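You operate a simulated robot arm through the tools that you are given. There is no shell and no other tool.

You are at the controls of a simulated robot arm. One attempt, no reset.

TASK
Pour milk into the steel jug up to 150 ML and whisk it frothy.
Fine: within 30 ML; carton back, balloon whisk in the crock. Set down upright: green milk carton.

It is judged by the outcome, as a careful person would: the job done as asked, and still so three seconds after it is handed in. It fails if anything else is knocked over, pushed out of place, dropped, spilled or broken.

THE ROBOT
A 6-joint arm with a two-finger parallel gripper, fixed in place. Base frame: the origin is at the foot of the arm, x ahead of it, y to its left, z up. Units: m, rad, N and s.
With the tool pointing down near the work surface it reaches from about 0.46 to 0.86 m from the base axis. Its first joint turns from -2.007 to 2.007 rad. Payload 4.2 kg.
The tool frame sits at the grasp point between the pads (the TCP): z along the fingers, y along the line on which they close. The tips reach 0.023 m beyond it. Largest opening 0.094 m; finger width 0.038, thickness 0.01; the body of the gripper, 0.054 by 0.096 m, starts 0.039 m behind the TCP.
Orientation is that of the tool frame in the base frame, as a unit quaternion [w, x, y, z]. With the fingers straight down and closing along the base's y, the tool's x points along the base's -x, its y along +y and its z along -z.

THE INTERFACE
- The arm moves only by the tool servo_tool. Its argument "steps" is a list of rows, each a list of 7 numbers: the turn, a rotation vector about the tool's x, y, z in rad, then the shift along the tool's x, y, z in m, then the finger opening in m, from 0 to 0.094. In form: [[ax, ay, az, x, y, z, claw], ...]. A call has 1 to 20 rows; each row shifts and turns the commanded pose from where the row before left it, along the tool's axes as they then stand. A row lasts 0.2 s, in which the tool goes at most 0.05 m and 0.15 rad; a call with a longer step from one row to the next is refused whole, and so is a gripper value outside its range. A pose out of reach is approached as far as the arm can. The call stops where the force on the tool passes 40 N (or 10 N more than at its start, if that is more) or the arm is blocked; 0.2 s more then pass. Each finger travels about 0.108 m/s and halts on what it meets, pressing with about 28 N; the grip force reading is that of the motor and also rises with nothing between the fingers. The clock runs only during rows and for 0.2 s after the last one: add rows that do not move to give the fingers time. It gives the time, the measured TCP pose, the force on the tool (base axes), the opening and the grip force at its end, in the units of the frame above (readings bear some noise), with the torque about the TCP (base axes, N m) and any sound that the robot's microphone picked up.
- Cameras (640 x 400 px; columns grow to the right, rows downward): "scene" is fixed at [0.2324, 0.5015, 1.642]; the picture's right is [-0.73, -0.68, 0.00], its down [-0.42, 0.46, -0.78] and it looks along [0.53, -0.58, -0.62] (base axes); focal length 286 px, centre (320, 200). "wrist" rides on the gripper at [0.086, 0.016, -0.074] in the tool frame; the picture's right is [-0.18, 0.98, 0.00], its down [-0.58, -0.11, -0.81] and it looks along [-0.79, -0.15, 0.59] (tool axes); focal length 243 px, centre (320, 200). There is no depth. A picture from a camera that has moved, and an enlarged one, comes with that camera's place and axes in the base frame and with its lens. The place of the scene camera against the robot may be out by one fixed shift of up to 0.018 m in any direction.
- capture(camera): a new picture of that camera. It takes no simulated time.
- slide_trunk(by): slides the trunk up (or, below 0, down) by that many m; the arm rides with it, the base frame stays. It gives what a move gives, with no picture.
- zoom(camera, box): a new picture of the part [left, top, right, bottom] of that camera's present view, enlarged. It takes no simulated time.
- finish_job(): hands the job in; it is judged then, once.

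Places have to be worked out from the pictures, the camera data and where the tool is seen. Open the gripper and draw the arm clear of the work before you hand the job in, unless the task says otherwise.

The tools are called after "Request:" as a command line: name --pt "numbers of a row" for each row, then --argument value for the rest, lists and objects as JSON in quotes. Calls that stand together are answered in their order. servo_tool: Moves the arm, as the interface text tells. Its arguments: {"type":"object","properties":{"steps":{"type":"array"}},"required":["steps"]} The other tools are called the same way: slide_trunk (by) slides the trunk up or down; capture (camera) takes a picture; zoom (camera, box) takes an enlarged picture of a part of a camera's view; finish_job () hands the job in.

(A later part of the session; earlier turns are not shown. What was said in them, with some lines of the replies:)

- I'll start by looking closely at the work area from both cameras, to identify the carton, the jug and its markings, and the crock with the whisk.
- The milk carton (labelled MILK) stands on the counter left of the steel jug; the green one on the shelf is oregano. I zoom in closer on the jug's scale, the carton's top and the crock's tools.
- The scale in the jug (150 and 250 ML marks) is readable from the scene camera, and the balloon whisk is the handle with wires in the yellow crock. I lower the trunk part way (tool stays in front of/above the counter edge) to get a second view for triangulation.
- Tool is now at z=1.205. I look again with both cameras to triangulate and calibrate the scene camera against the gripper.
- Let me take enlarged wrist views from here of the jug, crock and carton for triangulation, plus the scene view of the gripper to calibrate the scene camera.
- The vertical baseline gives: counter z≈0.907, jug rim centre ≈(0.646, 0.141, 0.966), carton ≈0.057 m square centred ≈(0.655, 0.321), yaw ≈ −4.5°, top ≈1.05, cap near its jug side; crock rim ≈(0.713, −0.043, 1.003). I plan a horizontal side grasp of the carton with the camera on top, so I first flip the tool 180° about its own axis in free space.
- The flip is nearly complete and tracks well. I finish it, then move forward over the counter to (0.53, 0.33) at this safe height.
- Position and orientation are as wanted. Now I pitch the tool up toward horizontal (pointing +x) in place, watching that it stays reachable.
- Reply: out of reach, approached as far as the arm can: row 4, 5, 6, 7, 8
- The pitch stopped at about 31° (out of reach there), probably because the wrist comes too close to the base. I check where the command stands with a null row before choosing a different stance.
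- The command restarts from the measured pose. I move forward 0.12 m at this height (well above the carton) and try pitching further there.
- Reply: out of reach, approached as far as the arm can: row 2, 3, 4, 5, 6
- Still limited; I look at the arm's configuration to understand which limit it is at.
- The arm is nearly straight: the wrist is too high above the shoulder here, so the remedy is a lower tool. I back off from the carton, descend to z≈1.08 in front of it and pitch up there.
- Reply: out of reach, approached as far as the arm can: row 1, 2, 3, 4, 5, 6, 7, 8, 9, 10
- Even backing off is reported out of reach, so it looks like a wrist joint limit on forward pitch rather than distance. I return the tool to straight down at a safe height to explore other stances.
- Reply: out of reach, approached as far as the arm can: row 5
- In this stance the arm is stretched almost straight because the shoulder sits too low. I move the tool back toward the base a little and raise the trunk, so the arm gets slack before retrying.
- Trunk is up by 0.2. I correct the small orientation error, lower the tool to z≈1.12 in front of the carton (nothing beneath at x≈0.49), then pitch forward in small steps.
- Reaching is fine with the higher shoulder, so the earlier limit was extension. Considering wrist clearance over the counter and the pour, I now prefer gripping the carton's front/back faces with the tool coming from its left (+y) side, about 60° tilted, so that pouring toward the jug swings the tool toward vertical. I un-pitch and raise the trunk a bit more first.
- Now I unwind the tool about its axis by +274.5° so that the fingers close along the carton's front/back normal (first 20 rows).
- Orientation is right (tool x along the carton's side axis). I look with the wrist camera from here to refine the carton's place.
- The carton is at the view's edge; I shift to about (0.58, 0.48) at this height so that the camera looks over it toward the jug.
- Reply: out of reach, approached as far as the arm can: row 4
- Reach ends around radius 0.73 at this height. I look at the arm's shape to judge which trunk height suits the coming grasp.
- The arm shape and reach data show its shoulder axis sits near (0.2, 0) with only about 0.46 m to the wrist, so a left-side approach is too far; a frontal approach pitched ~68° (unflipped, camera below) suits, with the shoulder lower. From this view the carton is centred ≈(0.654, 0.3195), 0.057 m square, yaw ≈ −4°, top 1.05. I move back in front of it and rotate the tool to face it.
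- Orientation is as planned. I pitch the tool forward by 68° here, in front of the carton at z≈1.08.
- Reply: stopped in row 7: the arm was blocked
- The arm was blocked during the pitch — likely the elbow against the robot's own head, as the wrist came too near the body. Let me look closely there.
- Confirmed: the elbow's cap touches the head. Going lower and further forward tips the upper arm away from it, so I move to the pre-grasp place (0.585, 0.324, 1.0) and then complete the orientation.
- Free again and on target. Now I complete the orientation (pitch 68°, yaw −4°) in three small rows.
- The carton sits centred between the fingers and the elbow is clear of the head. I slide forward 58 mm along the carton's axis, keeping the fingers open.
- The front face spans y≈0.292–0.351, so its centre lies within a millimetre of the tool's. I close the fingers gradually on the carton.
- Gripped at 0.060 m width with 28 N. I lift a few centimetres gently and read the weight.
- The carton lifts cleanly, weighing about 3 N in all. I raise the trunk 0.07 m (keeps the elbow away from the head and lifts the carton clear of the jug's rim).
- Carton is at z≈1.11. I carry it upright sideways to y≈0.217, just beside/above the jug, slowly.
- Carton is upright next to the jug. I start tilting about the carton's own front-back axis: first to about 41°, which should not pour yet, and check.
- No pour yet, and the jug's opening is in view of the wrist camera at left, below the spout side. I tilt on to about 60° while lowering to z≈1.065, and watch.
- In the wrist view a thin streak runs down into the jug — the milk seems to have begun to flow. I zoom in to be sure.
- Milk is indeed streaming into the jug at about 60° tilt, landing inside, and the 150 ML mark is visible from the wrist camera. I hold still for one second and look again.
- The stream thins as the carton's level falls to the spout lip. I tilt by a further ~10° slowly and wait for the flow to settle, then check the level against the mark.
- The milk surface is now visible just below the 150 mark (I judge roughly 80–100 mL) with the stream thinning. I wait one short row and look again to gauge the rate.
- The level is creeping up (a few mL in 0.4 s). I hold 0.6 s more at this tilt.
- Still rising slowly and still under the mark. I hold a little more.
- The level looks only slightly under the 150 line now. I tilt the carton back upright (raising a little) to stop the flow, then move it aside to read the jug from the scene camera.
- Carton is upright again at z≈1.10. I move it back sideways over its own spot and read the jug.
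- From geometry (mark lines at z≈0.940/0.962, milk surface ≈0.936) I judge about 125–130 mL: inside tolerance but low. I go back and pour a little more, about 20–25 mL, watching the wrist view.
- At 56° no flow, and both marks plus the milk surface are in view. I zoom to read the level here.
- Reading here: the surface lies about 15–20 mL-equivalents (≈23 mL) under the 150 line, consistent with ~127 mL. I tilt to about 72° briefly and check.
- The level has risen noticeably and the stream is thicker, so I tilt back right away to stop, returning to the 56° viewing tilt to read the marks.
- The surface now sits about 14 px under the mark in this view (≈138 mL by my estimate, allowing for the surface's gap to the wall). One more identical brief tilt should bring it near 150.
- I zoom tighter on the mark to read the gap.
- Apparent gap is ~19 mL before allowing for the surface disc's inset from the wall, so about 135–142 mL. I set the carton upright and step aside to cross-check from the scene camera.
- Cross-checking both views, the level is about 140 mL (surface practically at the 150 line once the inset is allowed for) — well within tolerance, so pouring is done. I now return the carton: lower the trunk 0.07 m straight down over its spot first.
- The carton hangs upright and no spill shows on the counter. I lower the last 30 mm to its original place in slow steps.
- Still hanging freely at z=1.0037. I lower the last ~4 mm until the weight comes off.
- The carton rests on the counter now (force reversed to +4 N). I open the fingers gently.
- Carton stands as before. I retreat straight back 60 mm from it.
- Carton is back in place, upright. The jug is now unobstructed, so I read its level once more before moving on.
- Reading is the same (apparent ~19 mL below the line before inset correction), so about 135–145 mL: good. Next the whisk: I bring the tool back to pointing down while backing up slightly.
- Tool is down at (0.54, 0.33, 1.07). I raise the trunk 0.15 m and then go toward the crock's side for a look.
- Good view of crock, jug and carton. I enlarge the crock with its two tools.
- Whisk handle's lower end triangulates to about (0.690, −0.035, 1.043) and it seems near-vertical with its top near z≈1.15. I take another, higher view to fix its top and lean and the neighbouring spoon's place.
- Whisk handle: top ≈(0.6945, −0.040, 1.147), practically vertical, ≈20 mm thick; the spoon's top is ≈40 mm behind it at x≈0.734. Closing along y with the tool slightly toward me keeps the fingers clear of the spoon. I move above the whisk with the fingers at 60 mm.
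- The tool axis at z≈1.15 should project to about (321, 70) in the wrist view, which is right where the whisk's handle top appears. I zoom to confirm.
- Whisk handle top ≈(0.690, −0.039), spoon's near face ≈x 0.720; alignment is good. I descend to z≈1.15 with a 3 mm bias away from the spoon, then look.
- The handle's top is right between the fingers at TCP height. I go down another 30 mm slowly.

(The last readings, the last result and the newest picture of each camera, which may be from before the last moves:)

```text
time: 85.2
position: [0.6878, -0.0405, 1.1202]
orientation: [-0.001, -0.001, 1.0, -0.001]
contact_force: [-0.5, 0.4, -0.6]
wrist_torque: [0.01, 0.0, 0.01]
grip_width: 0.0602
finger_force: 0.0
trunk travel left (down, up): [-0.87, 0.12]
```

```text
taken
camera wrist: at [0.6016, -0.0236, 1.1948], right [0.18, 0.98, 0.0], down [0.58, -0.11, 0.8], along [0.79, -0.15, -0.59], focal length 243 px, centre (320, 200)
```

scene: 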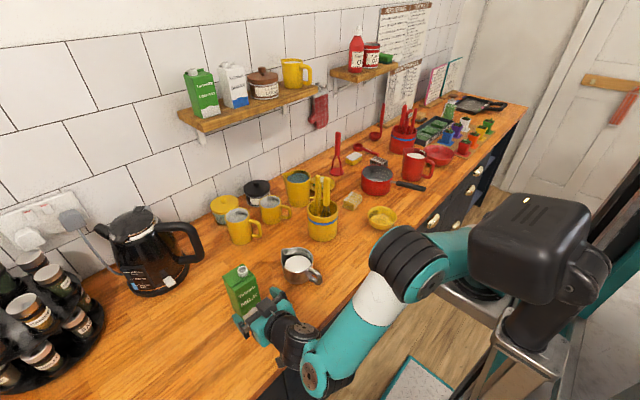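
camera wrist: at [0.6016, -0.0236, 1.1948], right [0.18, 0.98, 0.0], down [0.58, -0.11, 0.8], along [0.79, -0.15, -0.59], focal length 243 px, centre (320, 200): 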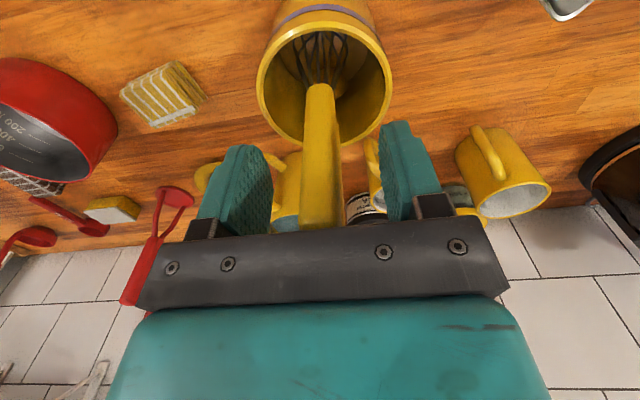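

The handle stands centred between the fingers with no contact. I close on it.

Request:
servo_tool --pt "0 0 0 0 0 0 0.045" --pt "0 0 0 0 0 0 0.03" --pt "0 0 0 0 0 0 0.018" --pt "0 0 0 0 0 0 0.008" --pt "0 0 0 0 0 0 0.008"

```text
time: 86.4
position: [0.6873, -0.04, 1.1212]
orientation: [-0.002, -0.001, 1.0, -0.002]
contact_force: [0.4, 0.3, 0.1]
wrist_torque: [0.03, -0.02, 0.01]
grip_width: 0.0174
finger_force: 27.9
trunk travel left (down, up): [-0.87, 0.12]
```

Gripped at 17 mm. I lift straight up in moderate steps, watching the force in case the wires catch on the spoon.

Request:
servo_tool --pt "0 0 0 0 0 -0.01 0.008" --pt "0 0 0 0 0 -0.02 0.008" --pt "0 0 0 0 0 -0.02 0.008" --pt "0 0 0 0 0 -0.02 0.008" --pt "0 0 0 0 0 0 0.008"

Request:
zoom --camera "scene" --box '[280, 110, 380, 250]'

```text
time: 87.6
position: [0.6919, -0.0412, 1.1906]
orientation: [-0.002, -0.001, 1.0, -0.002]
contact_force: [0.7, 0.6, -1.2]
wrist_torque: [0.02, -0.01, 0.02]
grip_width: 0.0176
finger_force: 27.6
trunk travel left (down, up): [-0.87, 0.12]
```

```text
2.86 times, centred on (330, 180) of scene
camera zoom: at [0.2324, 0.5015, 1.642], right [-0.73, -0.68, 0.0], down [-0.42, 0.46, -0.78], along [0.53, -0.58, -0.62], focal length 817 px, centre (291, 257)
```

zoom: 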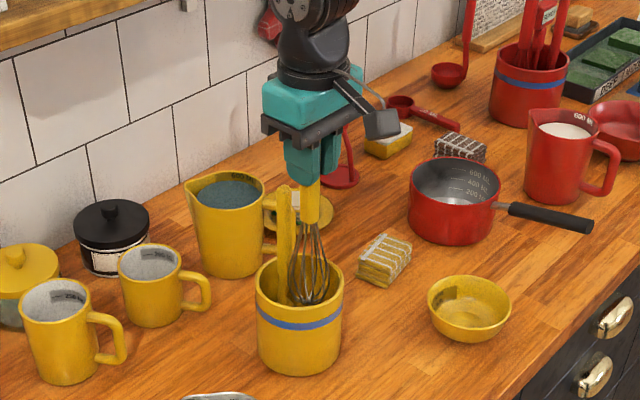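

The balloon whisk is coming out cleanly and the spoon stays. I lift another 80 mm.

Request:
servo_tool --pt "0 0 0 0 0 -0.02 0.008" --pt "0 0 0 0 0 -0.02 0.008" --pt "0 0 0 0 0 -0.02 0.008" --pt "0 0 0 0 0 -0.02 0.008" --pt "0 0 0 0 0 0 0.008"

Request:
zoom --camera "scene" --box '[270, 80, 390, 250]'

Request:
capture --camera "wrist"

```text
time: 88.8
position: [0.6885, -0.0403, 1.2689]
orientation: [-0.001, 0.0, 1.0, -0.002]
contact_force: [-0.2, 0.0, -1.0]
wrist_torque: [-0.01, 0.0, 0.01]
grip_width: 0.0177
finger_force: 27.6
trunk travel left (down, up): [-0.87, 0.12]
```

```text
2.35 times, centred on (330, 165) of scene
camera zoom: at [0.2324, 0.5015, 1.642], right [-0.73, -0.68, 0.0], down [-0.42, 0.46, -0.78], along [0.53, -0.58, -0.62], focal length 673 px, centre (296, 282)
```

zoom: 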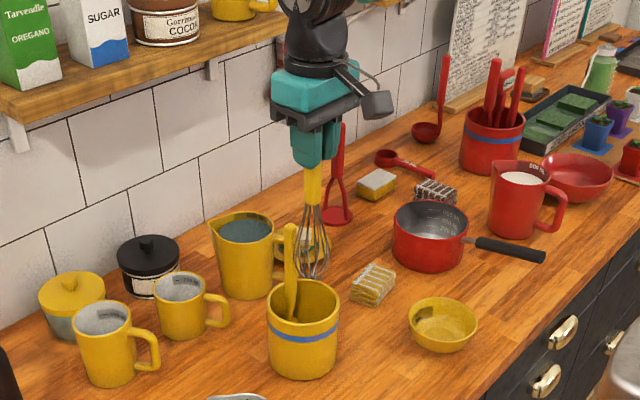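

```text
taken
camera wrist: at [0.6025, -0.0232, 1.3432], right [0.18, 0.98, 0.0], down [0.58, -0.11, 0.8], along [0.79, -0.15, -0.59], focal length 243 px, centre (320, 200)
```

wrist: 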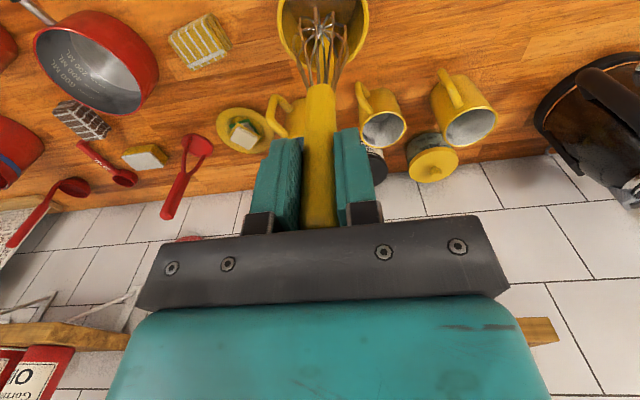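

The whisk hangs straight; its tip is about 0.195 m below the TCP and its head ≈48 mm wide. I carry it over the jug's centre (0.646, 0.141) at this height.

Request:
servo_tool --pt "0 0 0 0.01 0.015 0 0.008" --pt "0 0 0 0.01 0.03 0 0.008" --pt "0 0 0 0.0075 0.035 0 0.008" --pt "0 0 0 0.005 0.035 0 0.008" --pt "0 0 0 0.005 0.035 0 0.008" --pt "0 0 0 0.003 0.022 0 0.008" --pt "0 0 0 0.0015 0.009 0 0.008" --pt "0 0 0 0 0 0 0.008"

Request:
zoom --camera "scene" --box '[240, 120, 380, 300]'

Request:
capture --camera "wrist"

```text
time: 90.6
position: [0.6472, 0.1417, 1.271]
orientation: [-0.001, -0.001, 1.0, 0.0]
contact_force: [0.7, 0.4, -1.2]
wrist_torque: [0.01, 0.01, -0.01]
grip_width: 0.0179
finger_force: 27.9
trunk travel left (down, up): [-0.87, 0.12]
```

```text
2.22 times, centred on (310, 210) of scene
camera zoom: at [0.2324, 0.5015, 1.642], right [-0.73, -0.68, 0.0], down [-0.42, 0.46, -0.78], along [0.53, -0.58, -0.62], focal length 635 px, centre (342, 178)
```

zoom: 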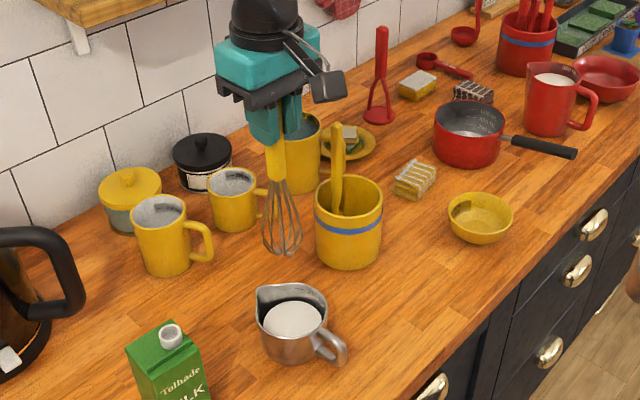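

```text
taken
camera wrist: at [0.5606, 0.1578, 1.3448], right [0.18, 0.98, 0.0], down [0.58, -0.11, 0.8], along [0.79, -0.15, -0.59], focal length 243 px, centre (320, 200)
```

wrist: 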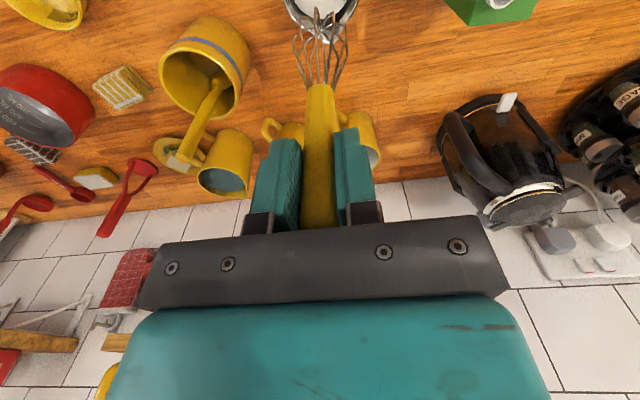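

The whisk is aligned over the jug in both views. I lower it into the milk to TCP z≈1.131 in steady steps.

Request:
servo_tool --pt "0 0 0 0 0 0.02 0.008" --pt "0 0 0 0 0 0.025 0.008" --pt "0 0 0 0 0 0.025 0.008" --pt "0 0 0 0 0 0.025 0.008" --pt "0 0 0 0 0 0.02 0.008" --pt "0 0 0 0 0 0.015 0.008" --pt "0 0 0 0 0 0.01 0.008" --pt "0 0 0 0 0 0 0.008"

Request:
zoom --camera "scene" --box '[250, 190, 350, 300]'

Request:
capture --camera "wrist"

```text
time: 92.4
position: [0.6458, 0.1404, 1.1313]
orientation: [-0.002, -0.001, 1.0, -0.002]
contact_force: [-0.8, 0.2, -0.6]
wrist_torque: [0.0, -0.01, -0.01]
grip_width: 0.0172
finger_force: 28.0
trunk travel left (down, up): [-0.87, 0.12]
```

```text
3.64 times, centred on (300, 245) of scene
camera zoom: at [0.2324, 0.5015, 1.642], right [-0.73, -0.68, 0.0], down [-0.42, 0.46, -0.78], along [0.53, -0.58, -0.62], focal length 1040 px, centre (393, 36)
```

zoom: 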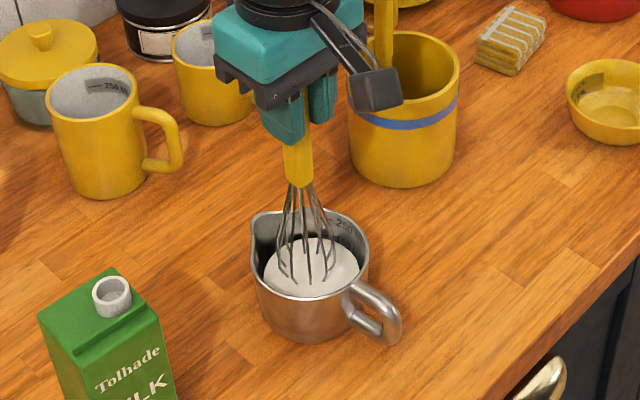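

```text
taken
camera wrist: at [0.5593, 0.1569, 1.2047], right [0.18, 0.98, 0.0], down [0.58, -0.11, 0.8], along [0.79, -0.15, -0.59], focal length 243 px, centre (320, 200)
```

wrist: 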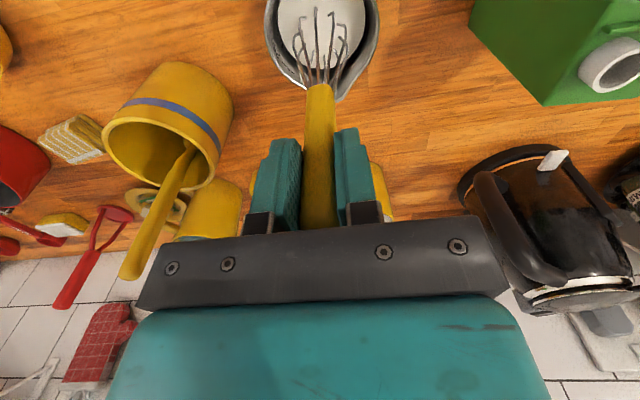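

The wires reach into the milk, centred in the jug. I lower 8 mm more, watching for bottom contact.

Request:
servo_tool --pt "0 0 0 0 0 0.004 0.008" --pt "0 0 0 0 0 0.004 0.008" --pt "0 0 0 0 0 0 0.008"

Request:
zoom --camera "scene" --box '[276, 220, 332, 294]'

Request:
zoom --camera "wrist" --box '[255, 0, 385, 110]'

```text
time: 93.2
position: [0.6461, 0.1402, 1.1222]
orientation: [-0.002, -0.001, 1.0, -0.001]
contact_force: [0.4, 0.3, -0.6]
wrist_torque: [-0.01, 0.05, 0.0]
grip_width: 0.0174
finger_force: 28.0
trunk travel left (down, up): [-0.87, 0.12]
```

```text
5.41 times, centred on (304, 257) of scene
camera zoom: at [0.2324, 0.5015, 1.642], right [-0.73, -0.68, 0.0], down [-0.42, 0.46, -0.78], along [0.53, -0.58, -0.62], focal length 1546 px, centre (406, -108)
```

zoom: 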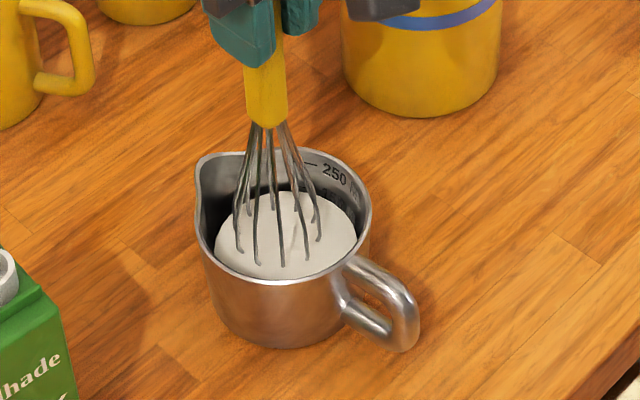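

```text
3.64 times, centred on (320, 55) of wrist
camera zoom: at [0.5597, 0.1576, 1.1959], right [0.18, 0.98, 0.0], down [0.58, -0.11, 0.8], along [0.79, -0.15, -0.59], focal length 882 px, centre (320, 727)
```

zoom: 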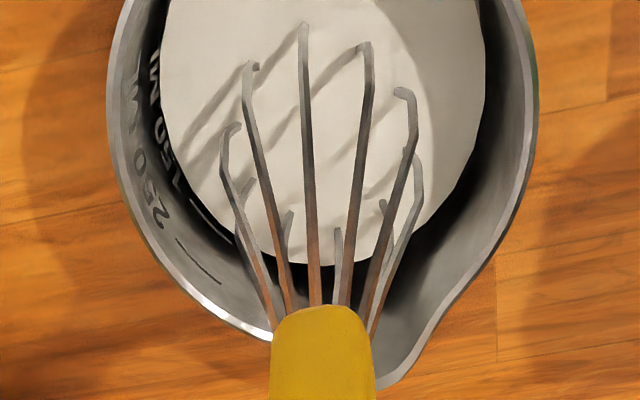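

Clear view: the head is centred with ~15–20 mm of room and no bottom contact. I start whisking with gentle circles of 9 mm radius and check that the jug stays put.

Request:
servo_tool --pt "0 0 0 0.011 0 0 0.008" --pt "0 0 0 -0.0045 0.0078 0 0.008" --pt "0 0 0 -0.009 0 0 0.008" --pt "0 0 0 -0.0045 -0.0078 0 0.008" --pt "0 0 0 0.0045 -0.0078 0 0.008" --pt "0 0 0 0.009 0 0 0.008" --pt "0 0 0 0.0045 0.0078 0 0.008" --pt "0 0 0 -0.0045 0.0078 0 0.008" --pt "0 0 0 -0.009 0 0 0.008" --pt "0 0 0 -0.0045 -0.0078 0 0.008" --pt "0 0 0 0.0045 -0.0078 0 0.008" --pt "0 0 0 0.009 0 0 0.008" --pt "0 0 0 0.0045 0.0078 0 0.008" --pt "0 0 0 -0.009 0 0 0.008"

Request:
zoom --camera "scene" --box '[276, 220, 332, 294]'

Request:
zoom --camera "wrist" --box '[255, 0, 385, 110]'

```text
time: 96.2
position: [0.6431, 0.1407, 1.12]
orientation: [-0.001, -0.001, 1.0, 0.0]
contact_force: [0.2, -0.3, -1.1]
wrist_torque: [-0.01, -0.01, -0.04]
grip_width: 0.0175
finger_force: 27.9
trunk travel left (down, up): [-0.87, 0.12]
```

```text
5.41 times, centred on (304, 257) of scene
camera zoom: at [0.2324, 0.5015, 1.642], right [-0.73, -0.68, 0.0], down [-0.42, 0.46, -0.78], along [0.53, -0.58, -0.62], focal length 1546 px, centre (406, -108)
```

zoom: 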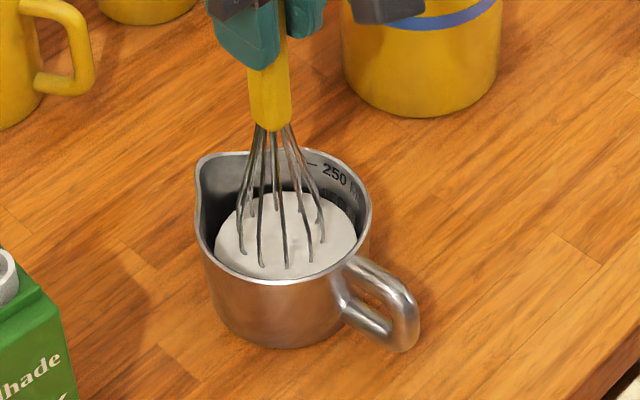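

```text
3.64 times, centred on (320, 55) of wrist
camera zoom: at [0.5576, 0.1568, 1.1949], right [0.18, 0.98, 0.0], down [0.58, -0.11, 0.81], along [0.79, -0.15, -0.59], focal length 882 px, centre (320, 727)
```

zoom: 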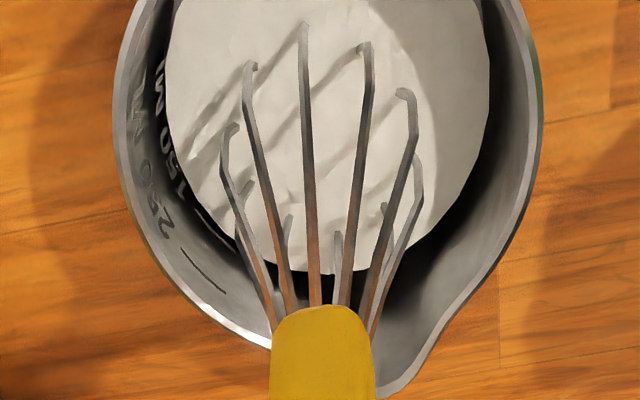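

No contact and the jug hasn't moved. I whisk faster now: triangular loops of 12 mm radius (about 0.1 m/s) for 4 s.

Request:
servo_tool --pt "0 0 0 0.012 0 0 0.008" --pt "0 0 0 -0.018 0.0104 0 0.008" --pt "0 0 0 0 -0.0208 0 0.008" --pt "0 0 0 0.018 0.0104 0 0.008" --pt "0 0 0 -0.018 0.0104 0 0.008" --pt "0 0 0 0 -0.0208 0 0.008" --pt "0 0 0 0.018 0.0104 0 0.008" --pt "0 0 0 -0.018 0.0104 0 0.008" --pt "0 0 0 0 -0.0208 0 0.008" --pt "0 0 0 0.018 0.0104 0 0.008" --pt "0 0 0 -0.018 0.0104 0 0.008" --pt "0 0 0 0 -0.0208 0 0.008" --pt "0 0 0 0.018 0.0104 0 0.008" --pt "0 0 0 -0.018 0.0104 0 0.008" --pt "0 0 0 0 -0.0208 0 0.008" --pt "0 0 0 0.018 0.0104 0 0.008" --pt "0 0 0 -0.018 0.0104 0 0.008" --pt "0 0 0 0 -0.0208 0 0.008" --pt "0 0 0 0.018 0.0104 0 0.008" --pt "0 0 0 -0.012 0 0 0.008"

Request:
zoom --camera "wrist" --box '[255, 0, 385, 110]'

Request:
zoom --camera "scene" --box '[276, 220, 332, 294]'

```text
time: 100.4
position: [0.6431, 0.141, 1.1188]
orientation: [-0.002, -0.001, 1.0, -0.001]
contact_force: [0.2, 0.2, -0.7]
wrist_torque: [-0.01, 0.03, -0.02]
grip_width: 0.0174
finger_force: 28.0
trunk travel left (down, up): [-0.87, 0.12]
```

```text
3.64 times, centred on (320, 55) of wrist
camera zoom: at [0.5576, 0.1579, 1.1936], right [0.18, 0.98, 0.0], down [0.58, -0.11, 0.8], along [0.79, -0.15, -0.59], focal length 882 px, centre (320, 727)
```

zoom: 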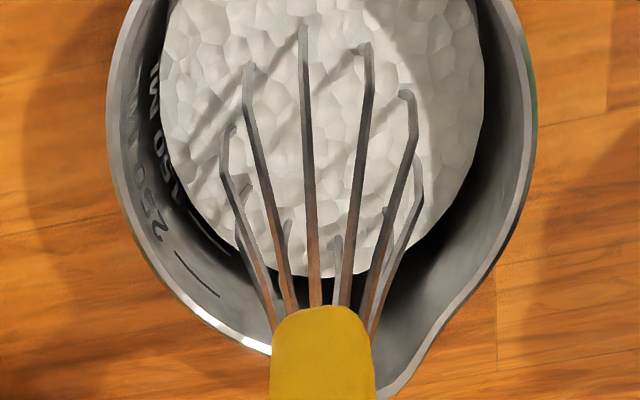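

```text
5.41 times, centred on (304, 257) of scene
camera zoom: at [0.2324, 0.5015, 1.642], right [-0.73, -0.68, 0.0], down [-0.42, 0.46, -0.78], along [0.53, -0.58, -0.62], focal length 1546 px, centre (406, -108)
```

zoom: 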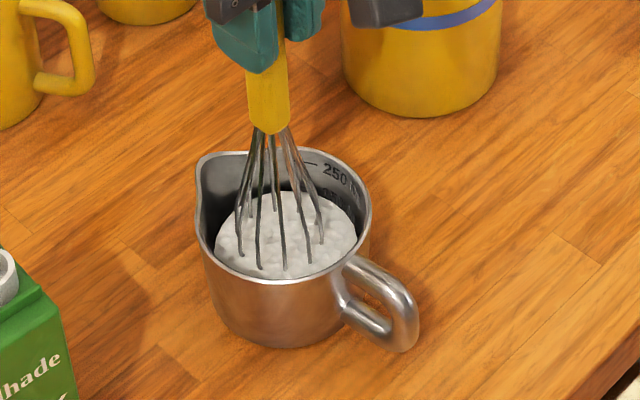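

Froth is forming — the surface is bumpy with bubbles. I do one more 4 s round (raising 3 mm to undo a slight drift) to make sure it is well frothed.

Request:
servo_tool --pt "0 0 0 0.012 0 -0.003 0.008" --pt "0 0 0 -0.018 0.0104 0 0.008" --pt "0 0 0 0 -0.0208 0 0.008" --pt "0 0 0 0.018 0.0104 0 0.008" --pt "0 0 0 -0.018 0.0104 0 0.008" --pt "0 0 0 0 -0.0208 0 0.008" --pt "0 0 0 0.018 0.0104 0 0.008" --pt "0 0 0 -0.018 0.0104 0 0.008" --pt "0 0 0 0 -0.0208 0 0.008" --pt "0 0 0 0.018 0.0104 0 0.008" --pt "0 0 0 -0.018 0.0104 0 0.008" --pt "0 0 0 0 -0.0208 0 0.008" --pt "0 0 0 0.018 0.0104 0 0.008" --pt "0 0 0 -0.018 0.0104 0 0.008" --pt "0 0 0 0 -0.0208 0 0.008" --pt "0 0 0 0.018 0.0104 0 0.008" --pt "0 0 0 -0.018 0.0104 0 0.008" --pt "0 0 0 0 -0.0208 0 0.008" --pt "0 0 0 0.018 0.0104 0 0.008" --pt "0 0 0 -0.012 0 0 0.008"

Request:
zoom --camera "wrist" --box '[255, 0, 385, 110]'

Request:
zoom --camera "scene" --box '[276, 220, 332, 294]'

```text
time: 104.6
position: [0.6426, 0.1387, 1.1245]
orientation: [-0.001, -0.001, 1.0, -0.001]
contact_force: [-0.3, 0.9, -1.1]
wrist_torque: [0.03, -0.04, -0.03]
grip_width: 0.0176
finger_force: 27.6
trunk travel left (down, up): [-0.87, 0.12]
```

```text
3.64 times, centred on (320, 55) of wrist
camera zoom: at [0.557, 0.1556, 1.1982], right [0.18, 0.98, 0.0], down [0.58, -0.11, 0.81], along [0.79, -0.15, -0.59], focal length 882 px, centre (320, 727)
```

zoom: 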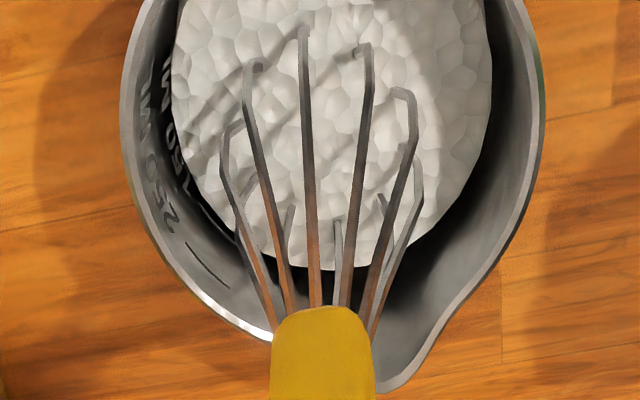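

```text
5.41 times, centred on (304, 257) of scene
camera zoom: at [0.2324, 0.5015, 1.642], right [-0.73, -0.68, 0.0], down [-0.42, 0.46, -0.78], along [0.53, -0.58, -0.62], focal length 1546 px, centre (406, -108)
```

zoom: 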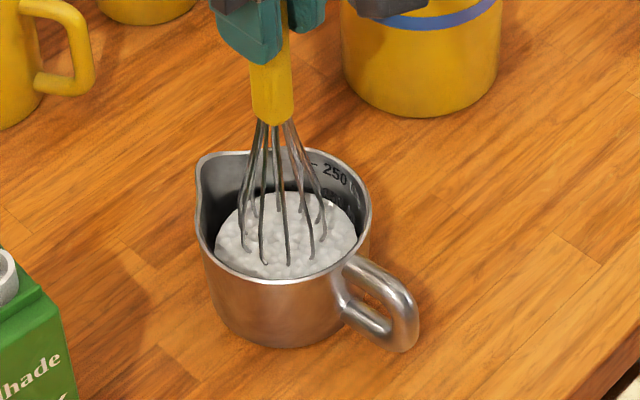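

The froth is clearly stronger. One more round to see whether it has reached its full look, re-centring slightly (+2 mm in y).

Request:
servo_tool --pt "0 0 0 0.012 0.001 0.003 0.008" --pt "0 0 0 -0.018 0.0114 0 0.008" --pt "0 0 0 0 -0.0208 0 0.008" --pt "0 0 0 0.018 0.0104 0 0.008" --pt "0 0 0 -0.018 0.0104 0 0.008" --pt "0 0 0 0 -0.0208 0 0.008" --pt "0 0 0 0.018 0.0104 0 0.008" --pt "0 0 0 -0.018 0.0104 0 0.008" --pt "0 0 0 0 -0.0208 0 0.008" --pt "0 0 0 0.018 0.0104 0 0.008" --pt "0 0 0 -0.018 0.0104 0 0.008" --pt "0 0 0 0 -0.0208 0 0.008" --pt "0 0 0 0.018 0.0104 0 0.008" --pt "0 0 0 -0.018 0.0104 0 0.008" --pt "0 0 0 0 -0.0208 0 0.008" --pt "0 0 0 0.018 0.0104 0 0.008" --pt "0 0 0 -0.018 0.0104 0 0.008" --pt "0 0 0 0 -0.0208 0 0.008" --pt "0 0 0 0.018 0.0104 0 0.008" --pt "0 0 0 -0.012 0 0 0.008"

Request:
zoom --camera "wrist" --box '[255, 0, 385, 110]'

Request:
zoom --camera "scene" --box '[276, 220, 332, 294]'

```text
time: 108.8
position: [0.6454, 0.1415, 1.1207]
orientation: [-0.002, -0.001, 1.0, -0.001]
contact_force: [-0.4, -0.2, -0.2]
wrist_torque: [0.02, -0.01, 0.0]
grip_width: 0.0174
finger_force: 27.2
trunk travel left (down, up): [-0.87, 0.12]
```

```text
3.64 times, centred on (320, 55) of wrist
camera zoom: at [0.5586, 0.158, 1.1952], right [0.18, 0.98, 0.0], down [0.58, -0.11, 0.81], along [0.79, -0.15, -0.59], focal length 882 px, centre (320, 727)
```

zoom: 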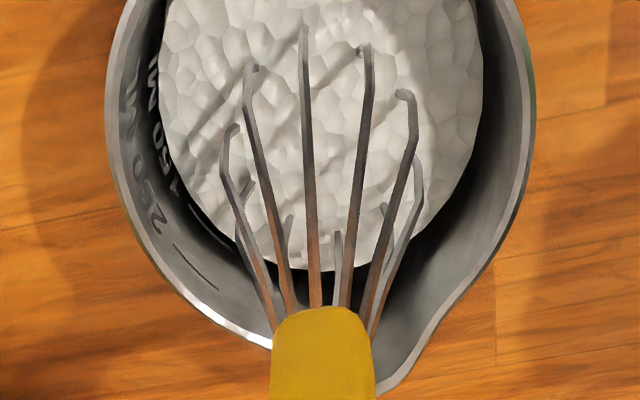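

```text
5.41 times, centred on (304, 257) of scene
camera zoom: at [0.2324, 0.5015, 1.642], right [-0.73, -0.68, 0.0], down [-0.42, 0.46, -0.78], along [0.53, -0.58, -0.62], focal length 1546 px, centre (406, -108)
```

zoom: 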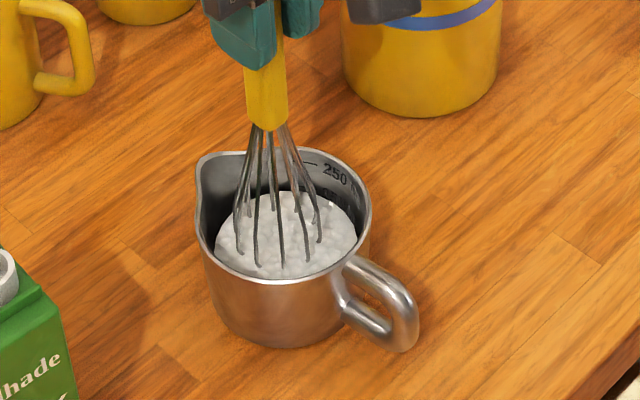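

The froth looks fully developed. I lift the whisk straight up out of the jug and hold it there a moment to drip off.

Request:
servo_tool --pt "0 0 0 0 0 -0.01 0.008" --pt "0 0 0 0 0 -0.015 0.008" --pt "0 0 0 0 0 -0.015 0.008" --pt "0 0 0 0 0 -0.01 0.008" --pt "0 0 0 0 0 0 0.008" --pt "0 0 0 0 0 0 0.008" --pt "0 0 0 0 0 0 0.008" --pt "0 0 0 0 0 0 0.008" --pt "0 0 0 0 0 -0.02 0.008" --pt "0 0 0 0 0 -0.025 0.008" --pt "0 0 0 0 0 -0.025 0.008" --pt "0 0 0 0 0 -0.02 0.008" --pt "0 0 0 0 0 -0.01 0.008" --pt "0 0 0 0 0 0 0.008" --pt "0 0 0 0 0 0 0.008" --pt "0 0 0 0 0 0 0.008"

Request:
zoom --camera "scene" --box '[240, 120, 380, 300]'

Request:
capture --camera "wrist"

```text
time: 112.2
position: [0.6423, 0.1426, 1.27]
orientation: [-0.001, 0.0, 1.0, -0.002]
contact_force: [0.8, -0.6, -0.6]
wrist_torque: [0.01, -0.04, 0.01]
grip_width: 0.0174
finger_force: 27.8
trunk travel left (down, up): [-0.87, 0.12]
```

```text
2.22 times, centred on (310, 210) of scene
camera zoom: at [0.2324, 0.5015, 1.642], right [-0.73, -0.68, 0.0], down [-0.42, 0.46, -0.78], along [0.53, -0.58, -0.62], focal length 635 px, centre (342, 178)
```

zoom: 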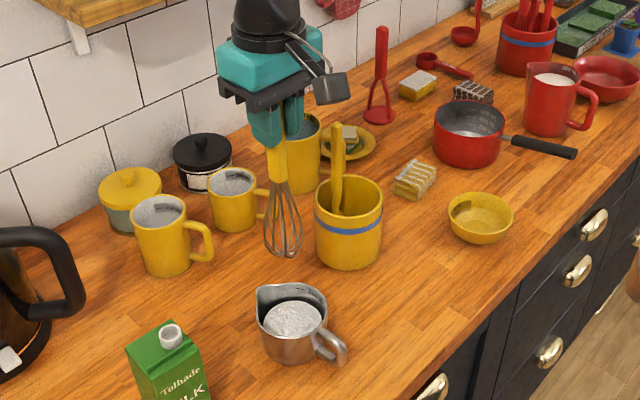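

```text
taken
camera wrist: at [0.5567, 0.1586, 1.3449], right [0.18, 0.98, 0.0], down [0.58, -0.11, 0.8], along [0.79, -0.15, -0.59], focal length 243 px, centre (320, 200)
```

wrist: 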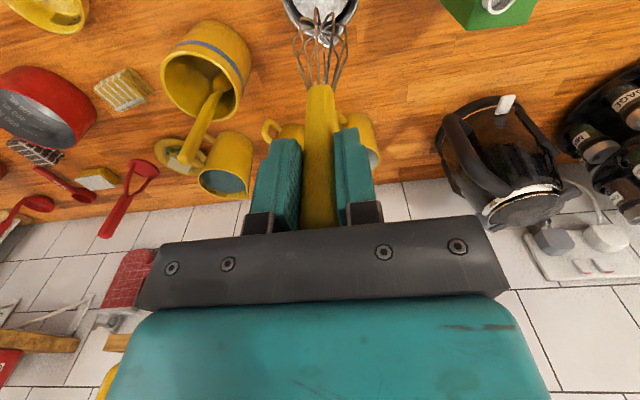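

Frothy milk, no drips on the counter. I carry the whisk back above its slot in the crock (x≈0.688, y≈−0.040), staying on the near side of the spoon.

Request:
servo_tool --pt "0 0 0 -0.0015 -0.012 0 0.008" --pt "0 0 0 -0.003 -0.028 0 0.008" --pt "0 0 0 -0.005 -0.035 0 0.008" --pt "0 0 0 -0.005 -0.035 0 0.008" --pt "0 0 0 -0.0075 -0.035 0 0.008" --pt "0 0 0 -0.01 -0.025 0 0.008" --pt "0 0 0 -0.012 -0.0126 0 0.008" --pt "0 0 0 0 0 0 0.008"

Request:
zoom --camera "scene" --box '[270, 110, 390, 250]'

Request:
zoom --camera "wrist" --box '[250, 0, 400, 130]'

```text
time: 114.0
position: [0.6857, -0.0436, 1.271]
orientation: [-0.002, -0.001, 1.0, -0.002]
contact_force: [-0.1, -0.3, -0.3]
wrist_torque: [0.01, 0.02, 0.02]
grip_width: 0.0177
finger_force: 27.7
trunk travel left (down, up): [-0.87, 0.12]
```

```text
2.86 times, centred on (330, 180) of scene
camera zoom: at [0.2324, 0.5015, 1.642], right [-0.73, -0.68, 0.0], down [-0.42, 0.46, -0.78], along [0.53, -0.58, -0.62], focal length 817 px, centre (291, 257)
```

zoom: 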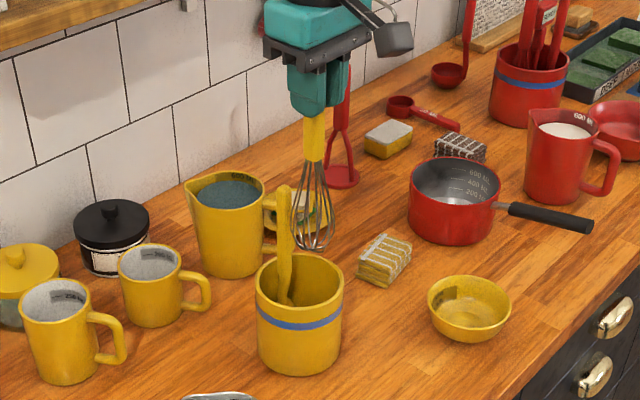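

```text
3.08 times, centred on (325, 65) of wrist
camera zoom: at [0.6003, -0.0258, 1.3451], right [0.18, 0.98, 0.0], down [0.58, -0.11, 0.81], along [0.79, -0.15, -0.59], focal length 746 px, centre (305, 615)
```

zoom: 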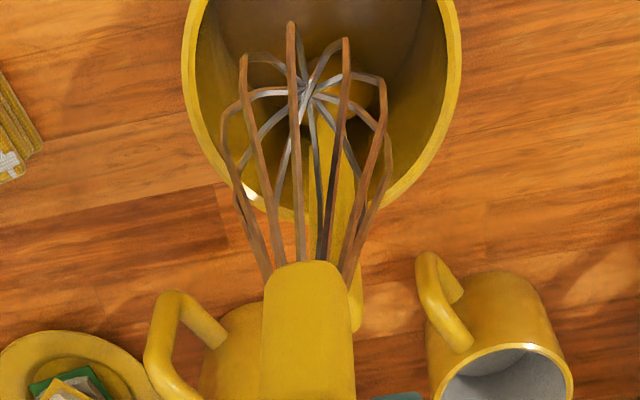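

The whisk's slot is between the near wall (x≈0.661) and the spoon (x≈0.72), so its axis should be near x≈0.690, y≈−0.040. I nudge (+2, +3 mm) and re-read.

Request:
servo_tool --pt "0 0 0 -0.002 0.003 0 0.008" --pt "0 0 0 0 0 0 0.008"

Request:
servo_tool --pt "0 0 0 0 0 0 0.008"

Request:
zoom --camera "wrist" --box '[250, 0, 400, 130]'

```text
time: 114.6
position: [0.6894, -0.0371, 1.2717]
orientation: [-0.002, -0.002, 1.0, -0.001]
contact_force: [0.2, 1.2, -0.9]
wrist_torque: [-0.03, 0.01, -0.02]
grip_width: 0.0174
finger_force: 28.5
trunk travel left (down, up): [-0.87, 0.12]
```

```text
time: 115.0
position: [0.6891, -0.0387, 1.2707]
orientation: [-0.001, -0.001, 1.0, -0.001]
contact_force: [-1.0, -0.3, -0.5]
wrist_torque: [0.0, -0.02, 0.0]
grip_width: 0.0173
finger_force: 27.7
trunk travel left (down, up): [-0.87, 0.12]
```

```text
3.08 times, centred on (325, 65) of wrist
camera zoom: at [0.6029, -0.022, 1.3456], right [0.18, 0.98, 0.0], down [0.58, -0.11, 0.8], along [0.79, -0.15, -0.59], focal length 746 px, centre (305, 615)
```

zoom: 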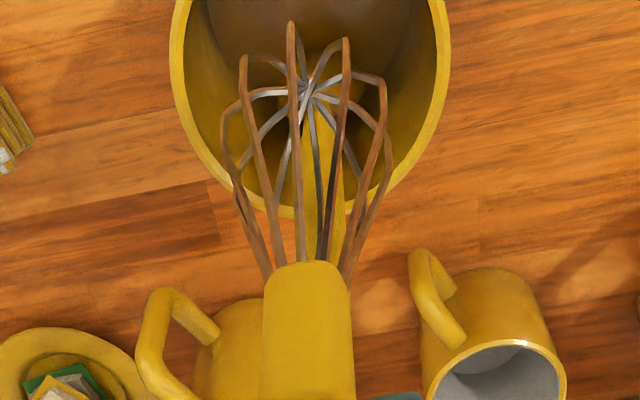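

Now the tool is within 1 mm of where it was on the way out. I lower 65 mm to just above/at the rim and check clearance.

Request:
servo_tool --pt "0 0 0 0 -0.001 0.02 0.008" --pt "0 0 0 0 0 0.02 0.008" --pt "0 0 0 0 0 0.02 0.008" --pt "0 0 0 0 0 0.005 0.008" --pt "0 0 0 0 0 0 0.008"

Request:
capture --camera "wrist"

Request:
zoom --camera "scene" --box '[280, 130, 370, 250]'

```text
time: 116.2
position: [0.6903, -0.0384, 1.2085]
orientation: [-0.001, -0.001, 1.0, -0.001]
contact_force: [0.3, 0.6, -1.3]
wrist_torque: [0.02, 0.02, 0.0]
grip_width: 0.0173
finger_force: 28.2
trunk travel left (down, up): [-0.87, 0.12]
```

```text
taken
camera wrist: at [0.6038, -0.0228, 1.2821], right [0.18, 0.98, 0.0], down [0.58, -0.11, 0.8], along [0.79, -0.15, -0.59], focal length 243 px, centre (320, 200)
```

wrist: 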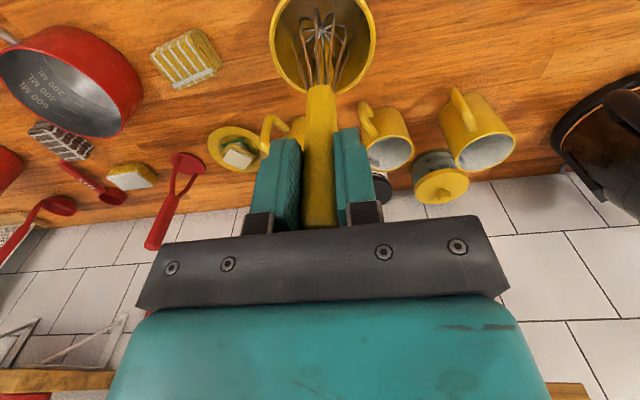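

```text
3.33 times, centred on (325, 190) of scene
camera zoom: at [0.2324, 0.5015, 1.642], right [-0.73, -0.68, 0.0], down [-0.42, 0.46, -0.78], along [0.53, -0.58, -0.62], focal length 953 px, centre (303, 233)
```

zoom: 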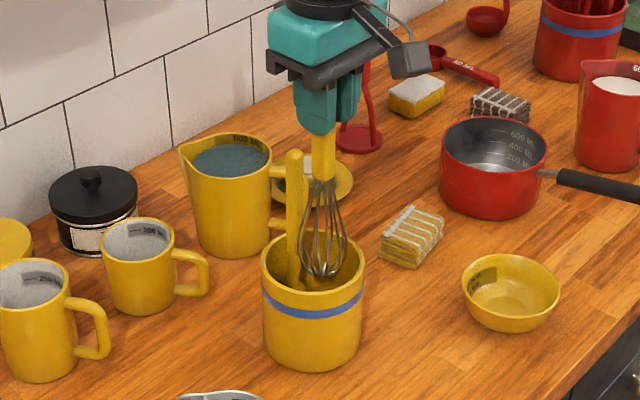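

The head is entering the crock freely. I lower another 80 mm, slowly toward the end.

Request:
servo_tool --pt "0 0 0 0 0 0.015 0.008" --pt "0 0 0 0 0 0.015 0.008" --pt "0 0 0 0 0 0.015 0.008" --pt "0 0 0 0 0 0.015 0.008" --pt "0 0 0 0 0 0.01 0.008" --pt "0 0 0 0 0 0.01 0.008" --pt "0 0 0 0 0 0 0.008"

Request:
capture --camera "wrist"

Request:
zoom --camera "scene" --box '[280, 150, 370, 250]'

```text
time: 117.8
position: [0.6891, -0.037, 1.1254]
orientation: [-0.001, -0.001, 1.0, -0.001]
contact_force: [-0.9, 0.0, -0.7]
wrist_torque: [-0.01, 0.01, 0.01]
grip_width: 0.0173
finger_force: 27.9
trunk travel left (down, up): [-0.87, 0.12]
```

```text
taken
camera wrist: at [0.6028, -0.0207, 1.1995], right [0.18, 0.98, 0.0], down [0.58, -0.11, 0.81], along [0.79, -0.15, -0.59], focal length 243 px, centre (320, 200)
```

wrist: 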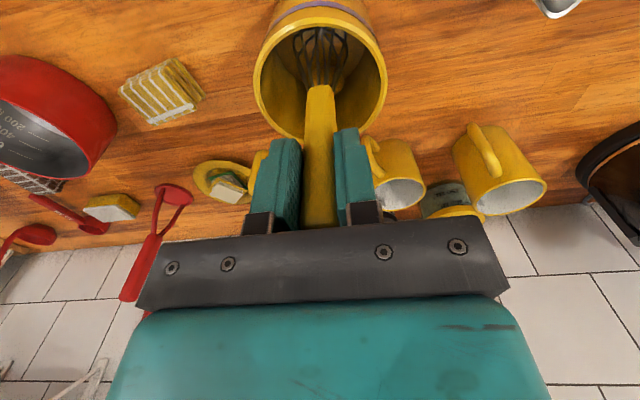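

```text
4.00 times, centred on (325, 200) of scene
camera zoom: at [0.2324, 0.5015, 1.642], right [-0.73, -0.68, 0.0], down [-0.42, 0.46, -0.78], along [0.53, -0.58, -0.62], focal length 1144 px, centre (300, 200)
```

zoom: 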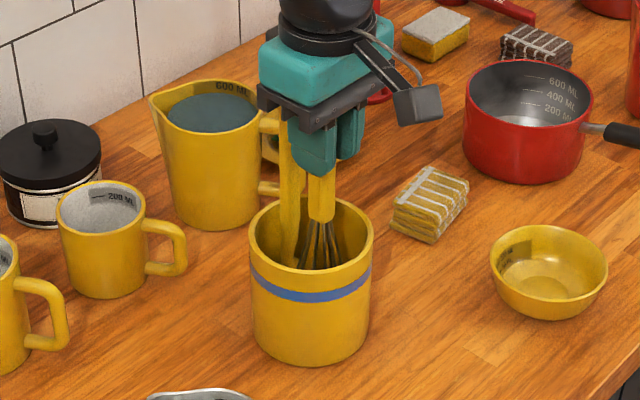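

It is almost fully in, 4–5 mm above its original height. I lower those last millimetres gently.

Request:
servo_tool --pt "0 0 0 0 0 0.002 0.008" --pt "0 0 0 0 0 0.002 0.008" --pt "0 0 0 0 0 0 0.008"

```text
time: 118.6
position: [0.6885, -0.0383, 1.1218]
orientation: [-0.002, -0.001, 1.0, -0.002]
contact_force: [-0.2, -0.6, -1.6]
wrist_torque: [0.0, -0.03, -0.01]
grip_width: 0.0173
finger_force: 27.8
trunk travel left (down, up): [-0.87, 0.12]
```

At original height. I open the fingers gradually.

Request:
servo_tool --pt "0 0 0 0 0 0 0.02" --pt "0 0 0 0 0 0 0.026" --pt "0 0 0 0 0 0 0.036" --pt "0 0 0 0 0 0 0.05" --pt "0 0 0 0 0 0 0.065" --pt "0 0 0 0 0 0 0.065"

Request:
capture --camera "wrist"

Request:
zoom --camera "scene" --box '[280, 150, 370, 250]'

```text
time: 120.0
position: [0.6888, -0.0385, 1.1229]
orientation: [-0.002, 0.0, 1.0, -0.001]
contact_force: [-0.3, -0.1, 0.4]
wrist_torque: [-0.01, 0.01, 0.02]
grip_width: 0.0652
finger_force: 0.0
trunk travel left (down, up): [-0.87, 0.12]
```

```text
taken
camera wrist: at [0.6031, -0.022, 1.1958], right [0.18, 0.98, 0.0], down [0.58, -0.11, 0.8], along [0.79, -0.15, -0.59], focal length 243 px, centre (320, 200)
```

wrist: 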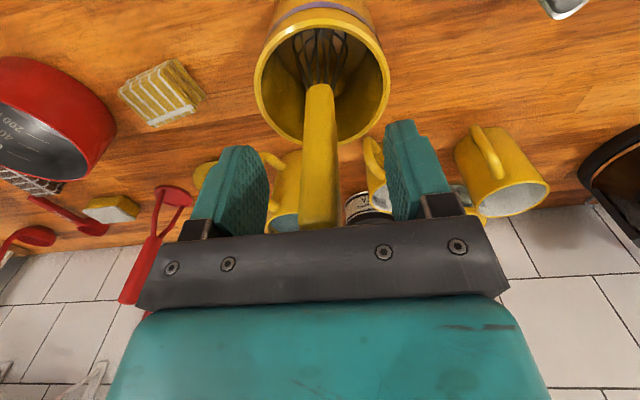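

```text
4.00 times, centred on (325, 200) of scene
camera zoom: at [0.2324, 0.5015, 1.642], right [-0.73, -0.68, 0.0], down [-0.42, 0.46, -0.78], along [0.53, -0.58, -0.62], focal length 1144 px, centre (300, 200)
```

zoom: 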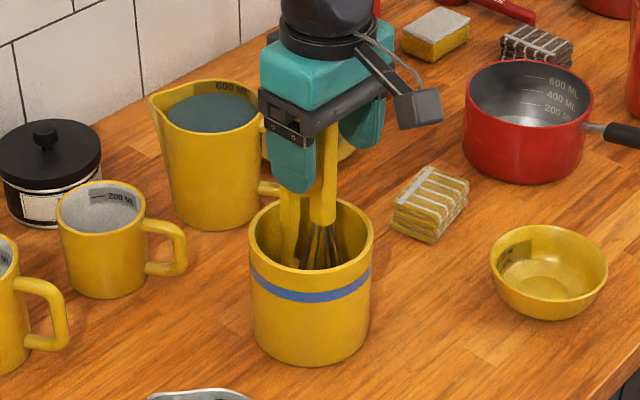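

The whisk stands free in the crock beside the spoon. I raise the gripper straight up, clear of the handles.

Request:
servo_tool --pt "0 0 0 0 0 -0.01 0.065" --pt "0 0 0 0 0 -0.02 0.065" --pt "0 0 0 0 0 -0.025 0.065" --pt "0 0 0 0 0 -0.025 0.065" --pt "0 0 0 0 0 -0.03 0.065" --pt "0 0 0 0 0 -0.03 0.065" --pt "0 0 0 0 0 0 0.065"

Request:
capture --camera "wrist"

Request:
zoom --camera "scene" --box '[260, 120, 380, 260]'

```text
time: 121.6
position: [0.6895, -0.0363, 1.2627]
orientation: [-0.002, -0.001, 1.0, -0.002]
contact_force: [-0.3, -0.8, 0.7]
wrist_torque: [-0.01, 0.01, -0.01]
grip_width: 0.0649
finger_force: 0.1
trunk travel left (down, up): [-0.87, 0.12]
```

```text
taken
camera wrist: at [0.6023, -0.021, 1.3372], right [0.18, 0.98, 0.0], down [0.58, -0.11, 0.8], along [0.79, -0.15, -0.59], focal length 243 px, centre (320, 200)
```

wrist: 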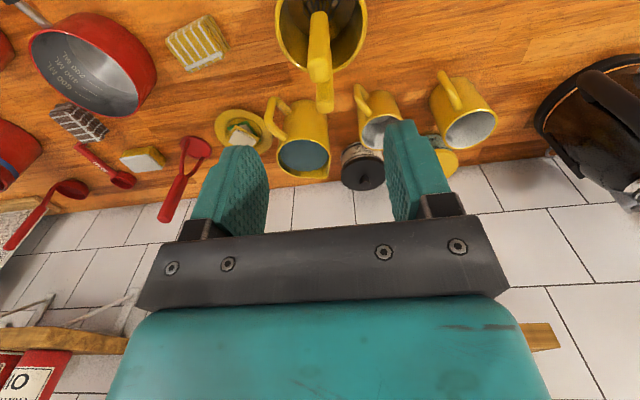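

```text
2.86 times, centred on (320, 190) of scene
camera zoom: at [0.2324, 0.5015, 1.642], right [-0.73, -0.68, 0.0], down [-0.42, 0.46, -0.78], along [0.53, -0.58, -0.62], focal length 817 px, centre (320, 229)
```

zoom: 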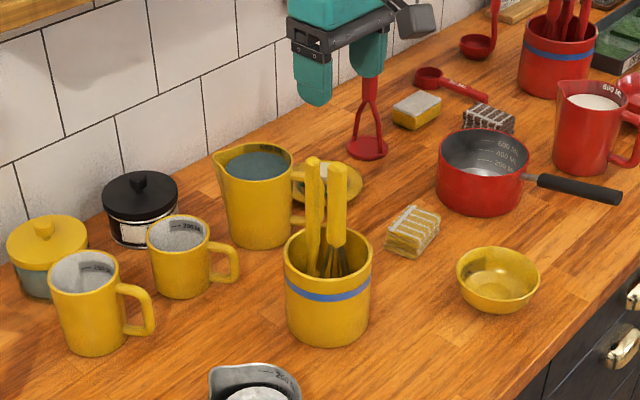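

Whisk and spoon stand in the crock as at the start. I draw the arm back to (0.47, −0.02, 1.32), clear of the work, and check the whole scene.

Request:
servo_tool --pt "0 0 0 0.037 0.0033 -0.01 0.065" --pt "0 0 0 0.037 0.0033 -0.01 0.08" --pt "0 0 0 0.037 0.0033 -0.01 0.094" --pt "0 0 0 0.037 0.0033 -0.01 0.094" --pt "0 0 0 0.037 0.0033 -0.01 0.094" --pt "0 0 0 0.037 0.0033 -0.01 0.094" --pt "0 0 0 0 0 0 0.094"

Request:
capture --camera "scene"

Request:
zoom --camera "scene" --box '[276, 238, 332, 294]'

Request:
zoom --camera "scene" --box '[200, 170, 360, 330]'

Request:
capture --camera "wrist"

```text
time: 123.2
position: [0.4671, -0.0186, 1.3214]
orientation: [-0.002, -0.001, 1.0, -0.002]
contact_force: [-0.6, -0.3, 0.0]
wrist_torque: [0.0, -0.01, 0.02]
grip_width: 0.0938
finger_force: 0.0
trunk travel left (down, up): [-0.87, 0.12]
```

```text
taken
```

scene: 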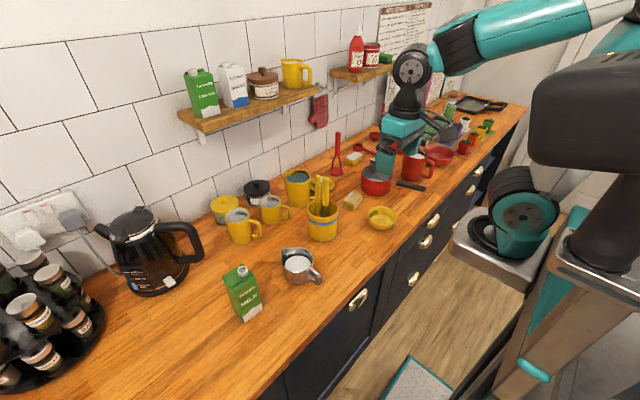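

```text
7.14 times, centred on (304, 266) of scene
camera zoom: at [0.2324, 0.5015, 1.642], right [-0.73, -0.68, 0.0], down [-0.42, 0.46, -0.78], along [0.53, -0.58, -0.62], focal length 2042 px, centre (434, -271)
```

zoom: 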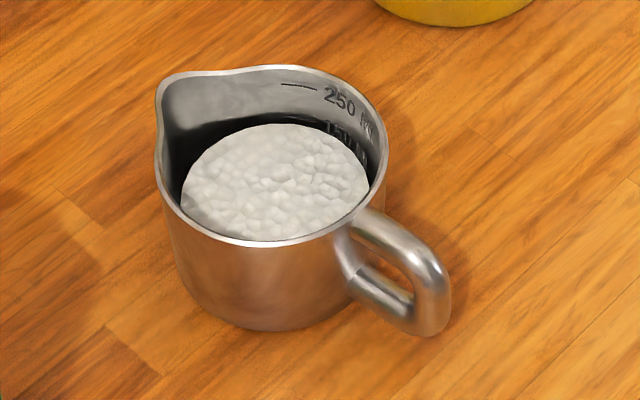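

```text
2.50 times, centred on (280, 250) of scene
camera zoom: at [0.2324, 0.5015, 1.642], right [-0.73, -0.68, 0.0], down [-0.42, 0.46, -0.78], along [0.53, -0.58, -0.62], focal length 715 px, centre (420, 75)
```

zoom: 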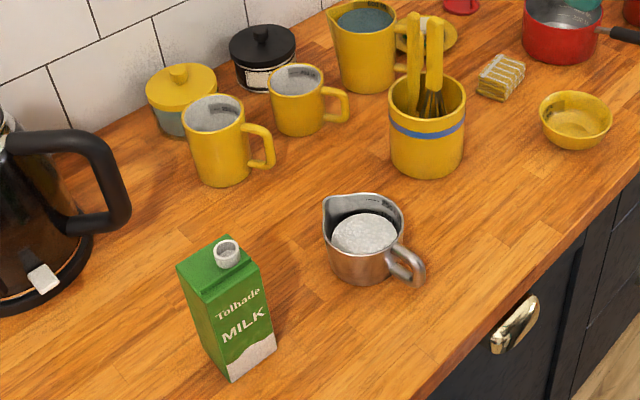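

```text
taken
camera wrist: at [0.3814, -0.0025, 1.3961], right [0.18, 0.98, 0.0], down [0.58, -0.11, 0.8], along [0.79, -0.15, -0.59], focal length 243 px, centre (320, 200)
```

wrist: 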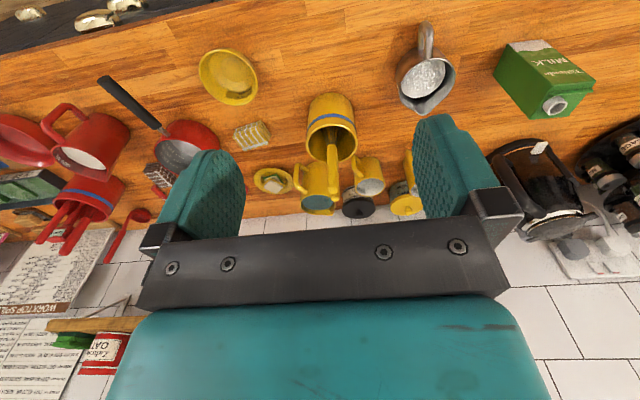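

Everything checks out:
- **Carton:** upright in its original spot.
- **Jug:** unmoved, with frothy milk at about 135–145 mL, just under the 150 line.
- **Whisk:** back in the crock next to the spoon.
- **Counter:** nothing spilled or displaced.

The gripper is open and the arm is clear, so I hand the job in.

Request:
finish_job

```text
The job is handed in.
```

The job is handed in. The steel jug holds frothy milk, which I read as about 135–145 mL. I judged that from the camera views against the jug's marks, so it is an estimate; the lowest reading I considered plausible was about 131 mL, still within 30 mL of the target.

- **Milk carton:** it is back upright where it stood, released cleanly.
- **Whisk:** the balloon whisk is back in the yellow crock, standing beside the spoon.
- **Counter:** the final pictures show no spills and nothing else moved.
- **Arm:** early on, its elbow pressed against the robot's own head while I was working out how to approach the carton. I backed it off, and it touched nothing on the counter. The gripper is now open and the arm is clear of the work.
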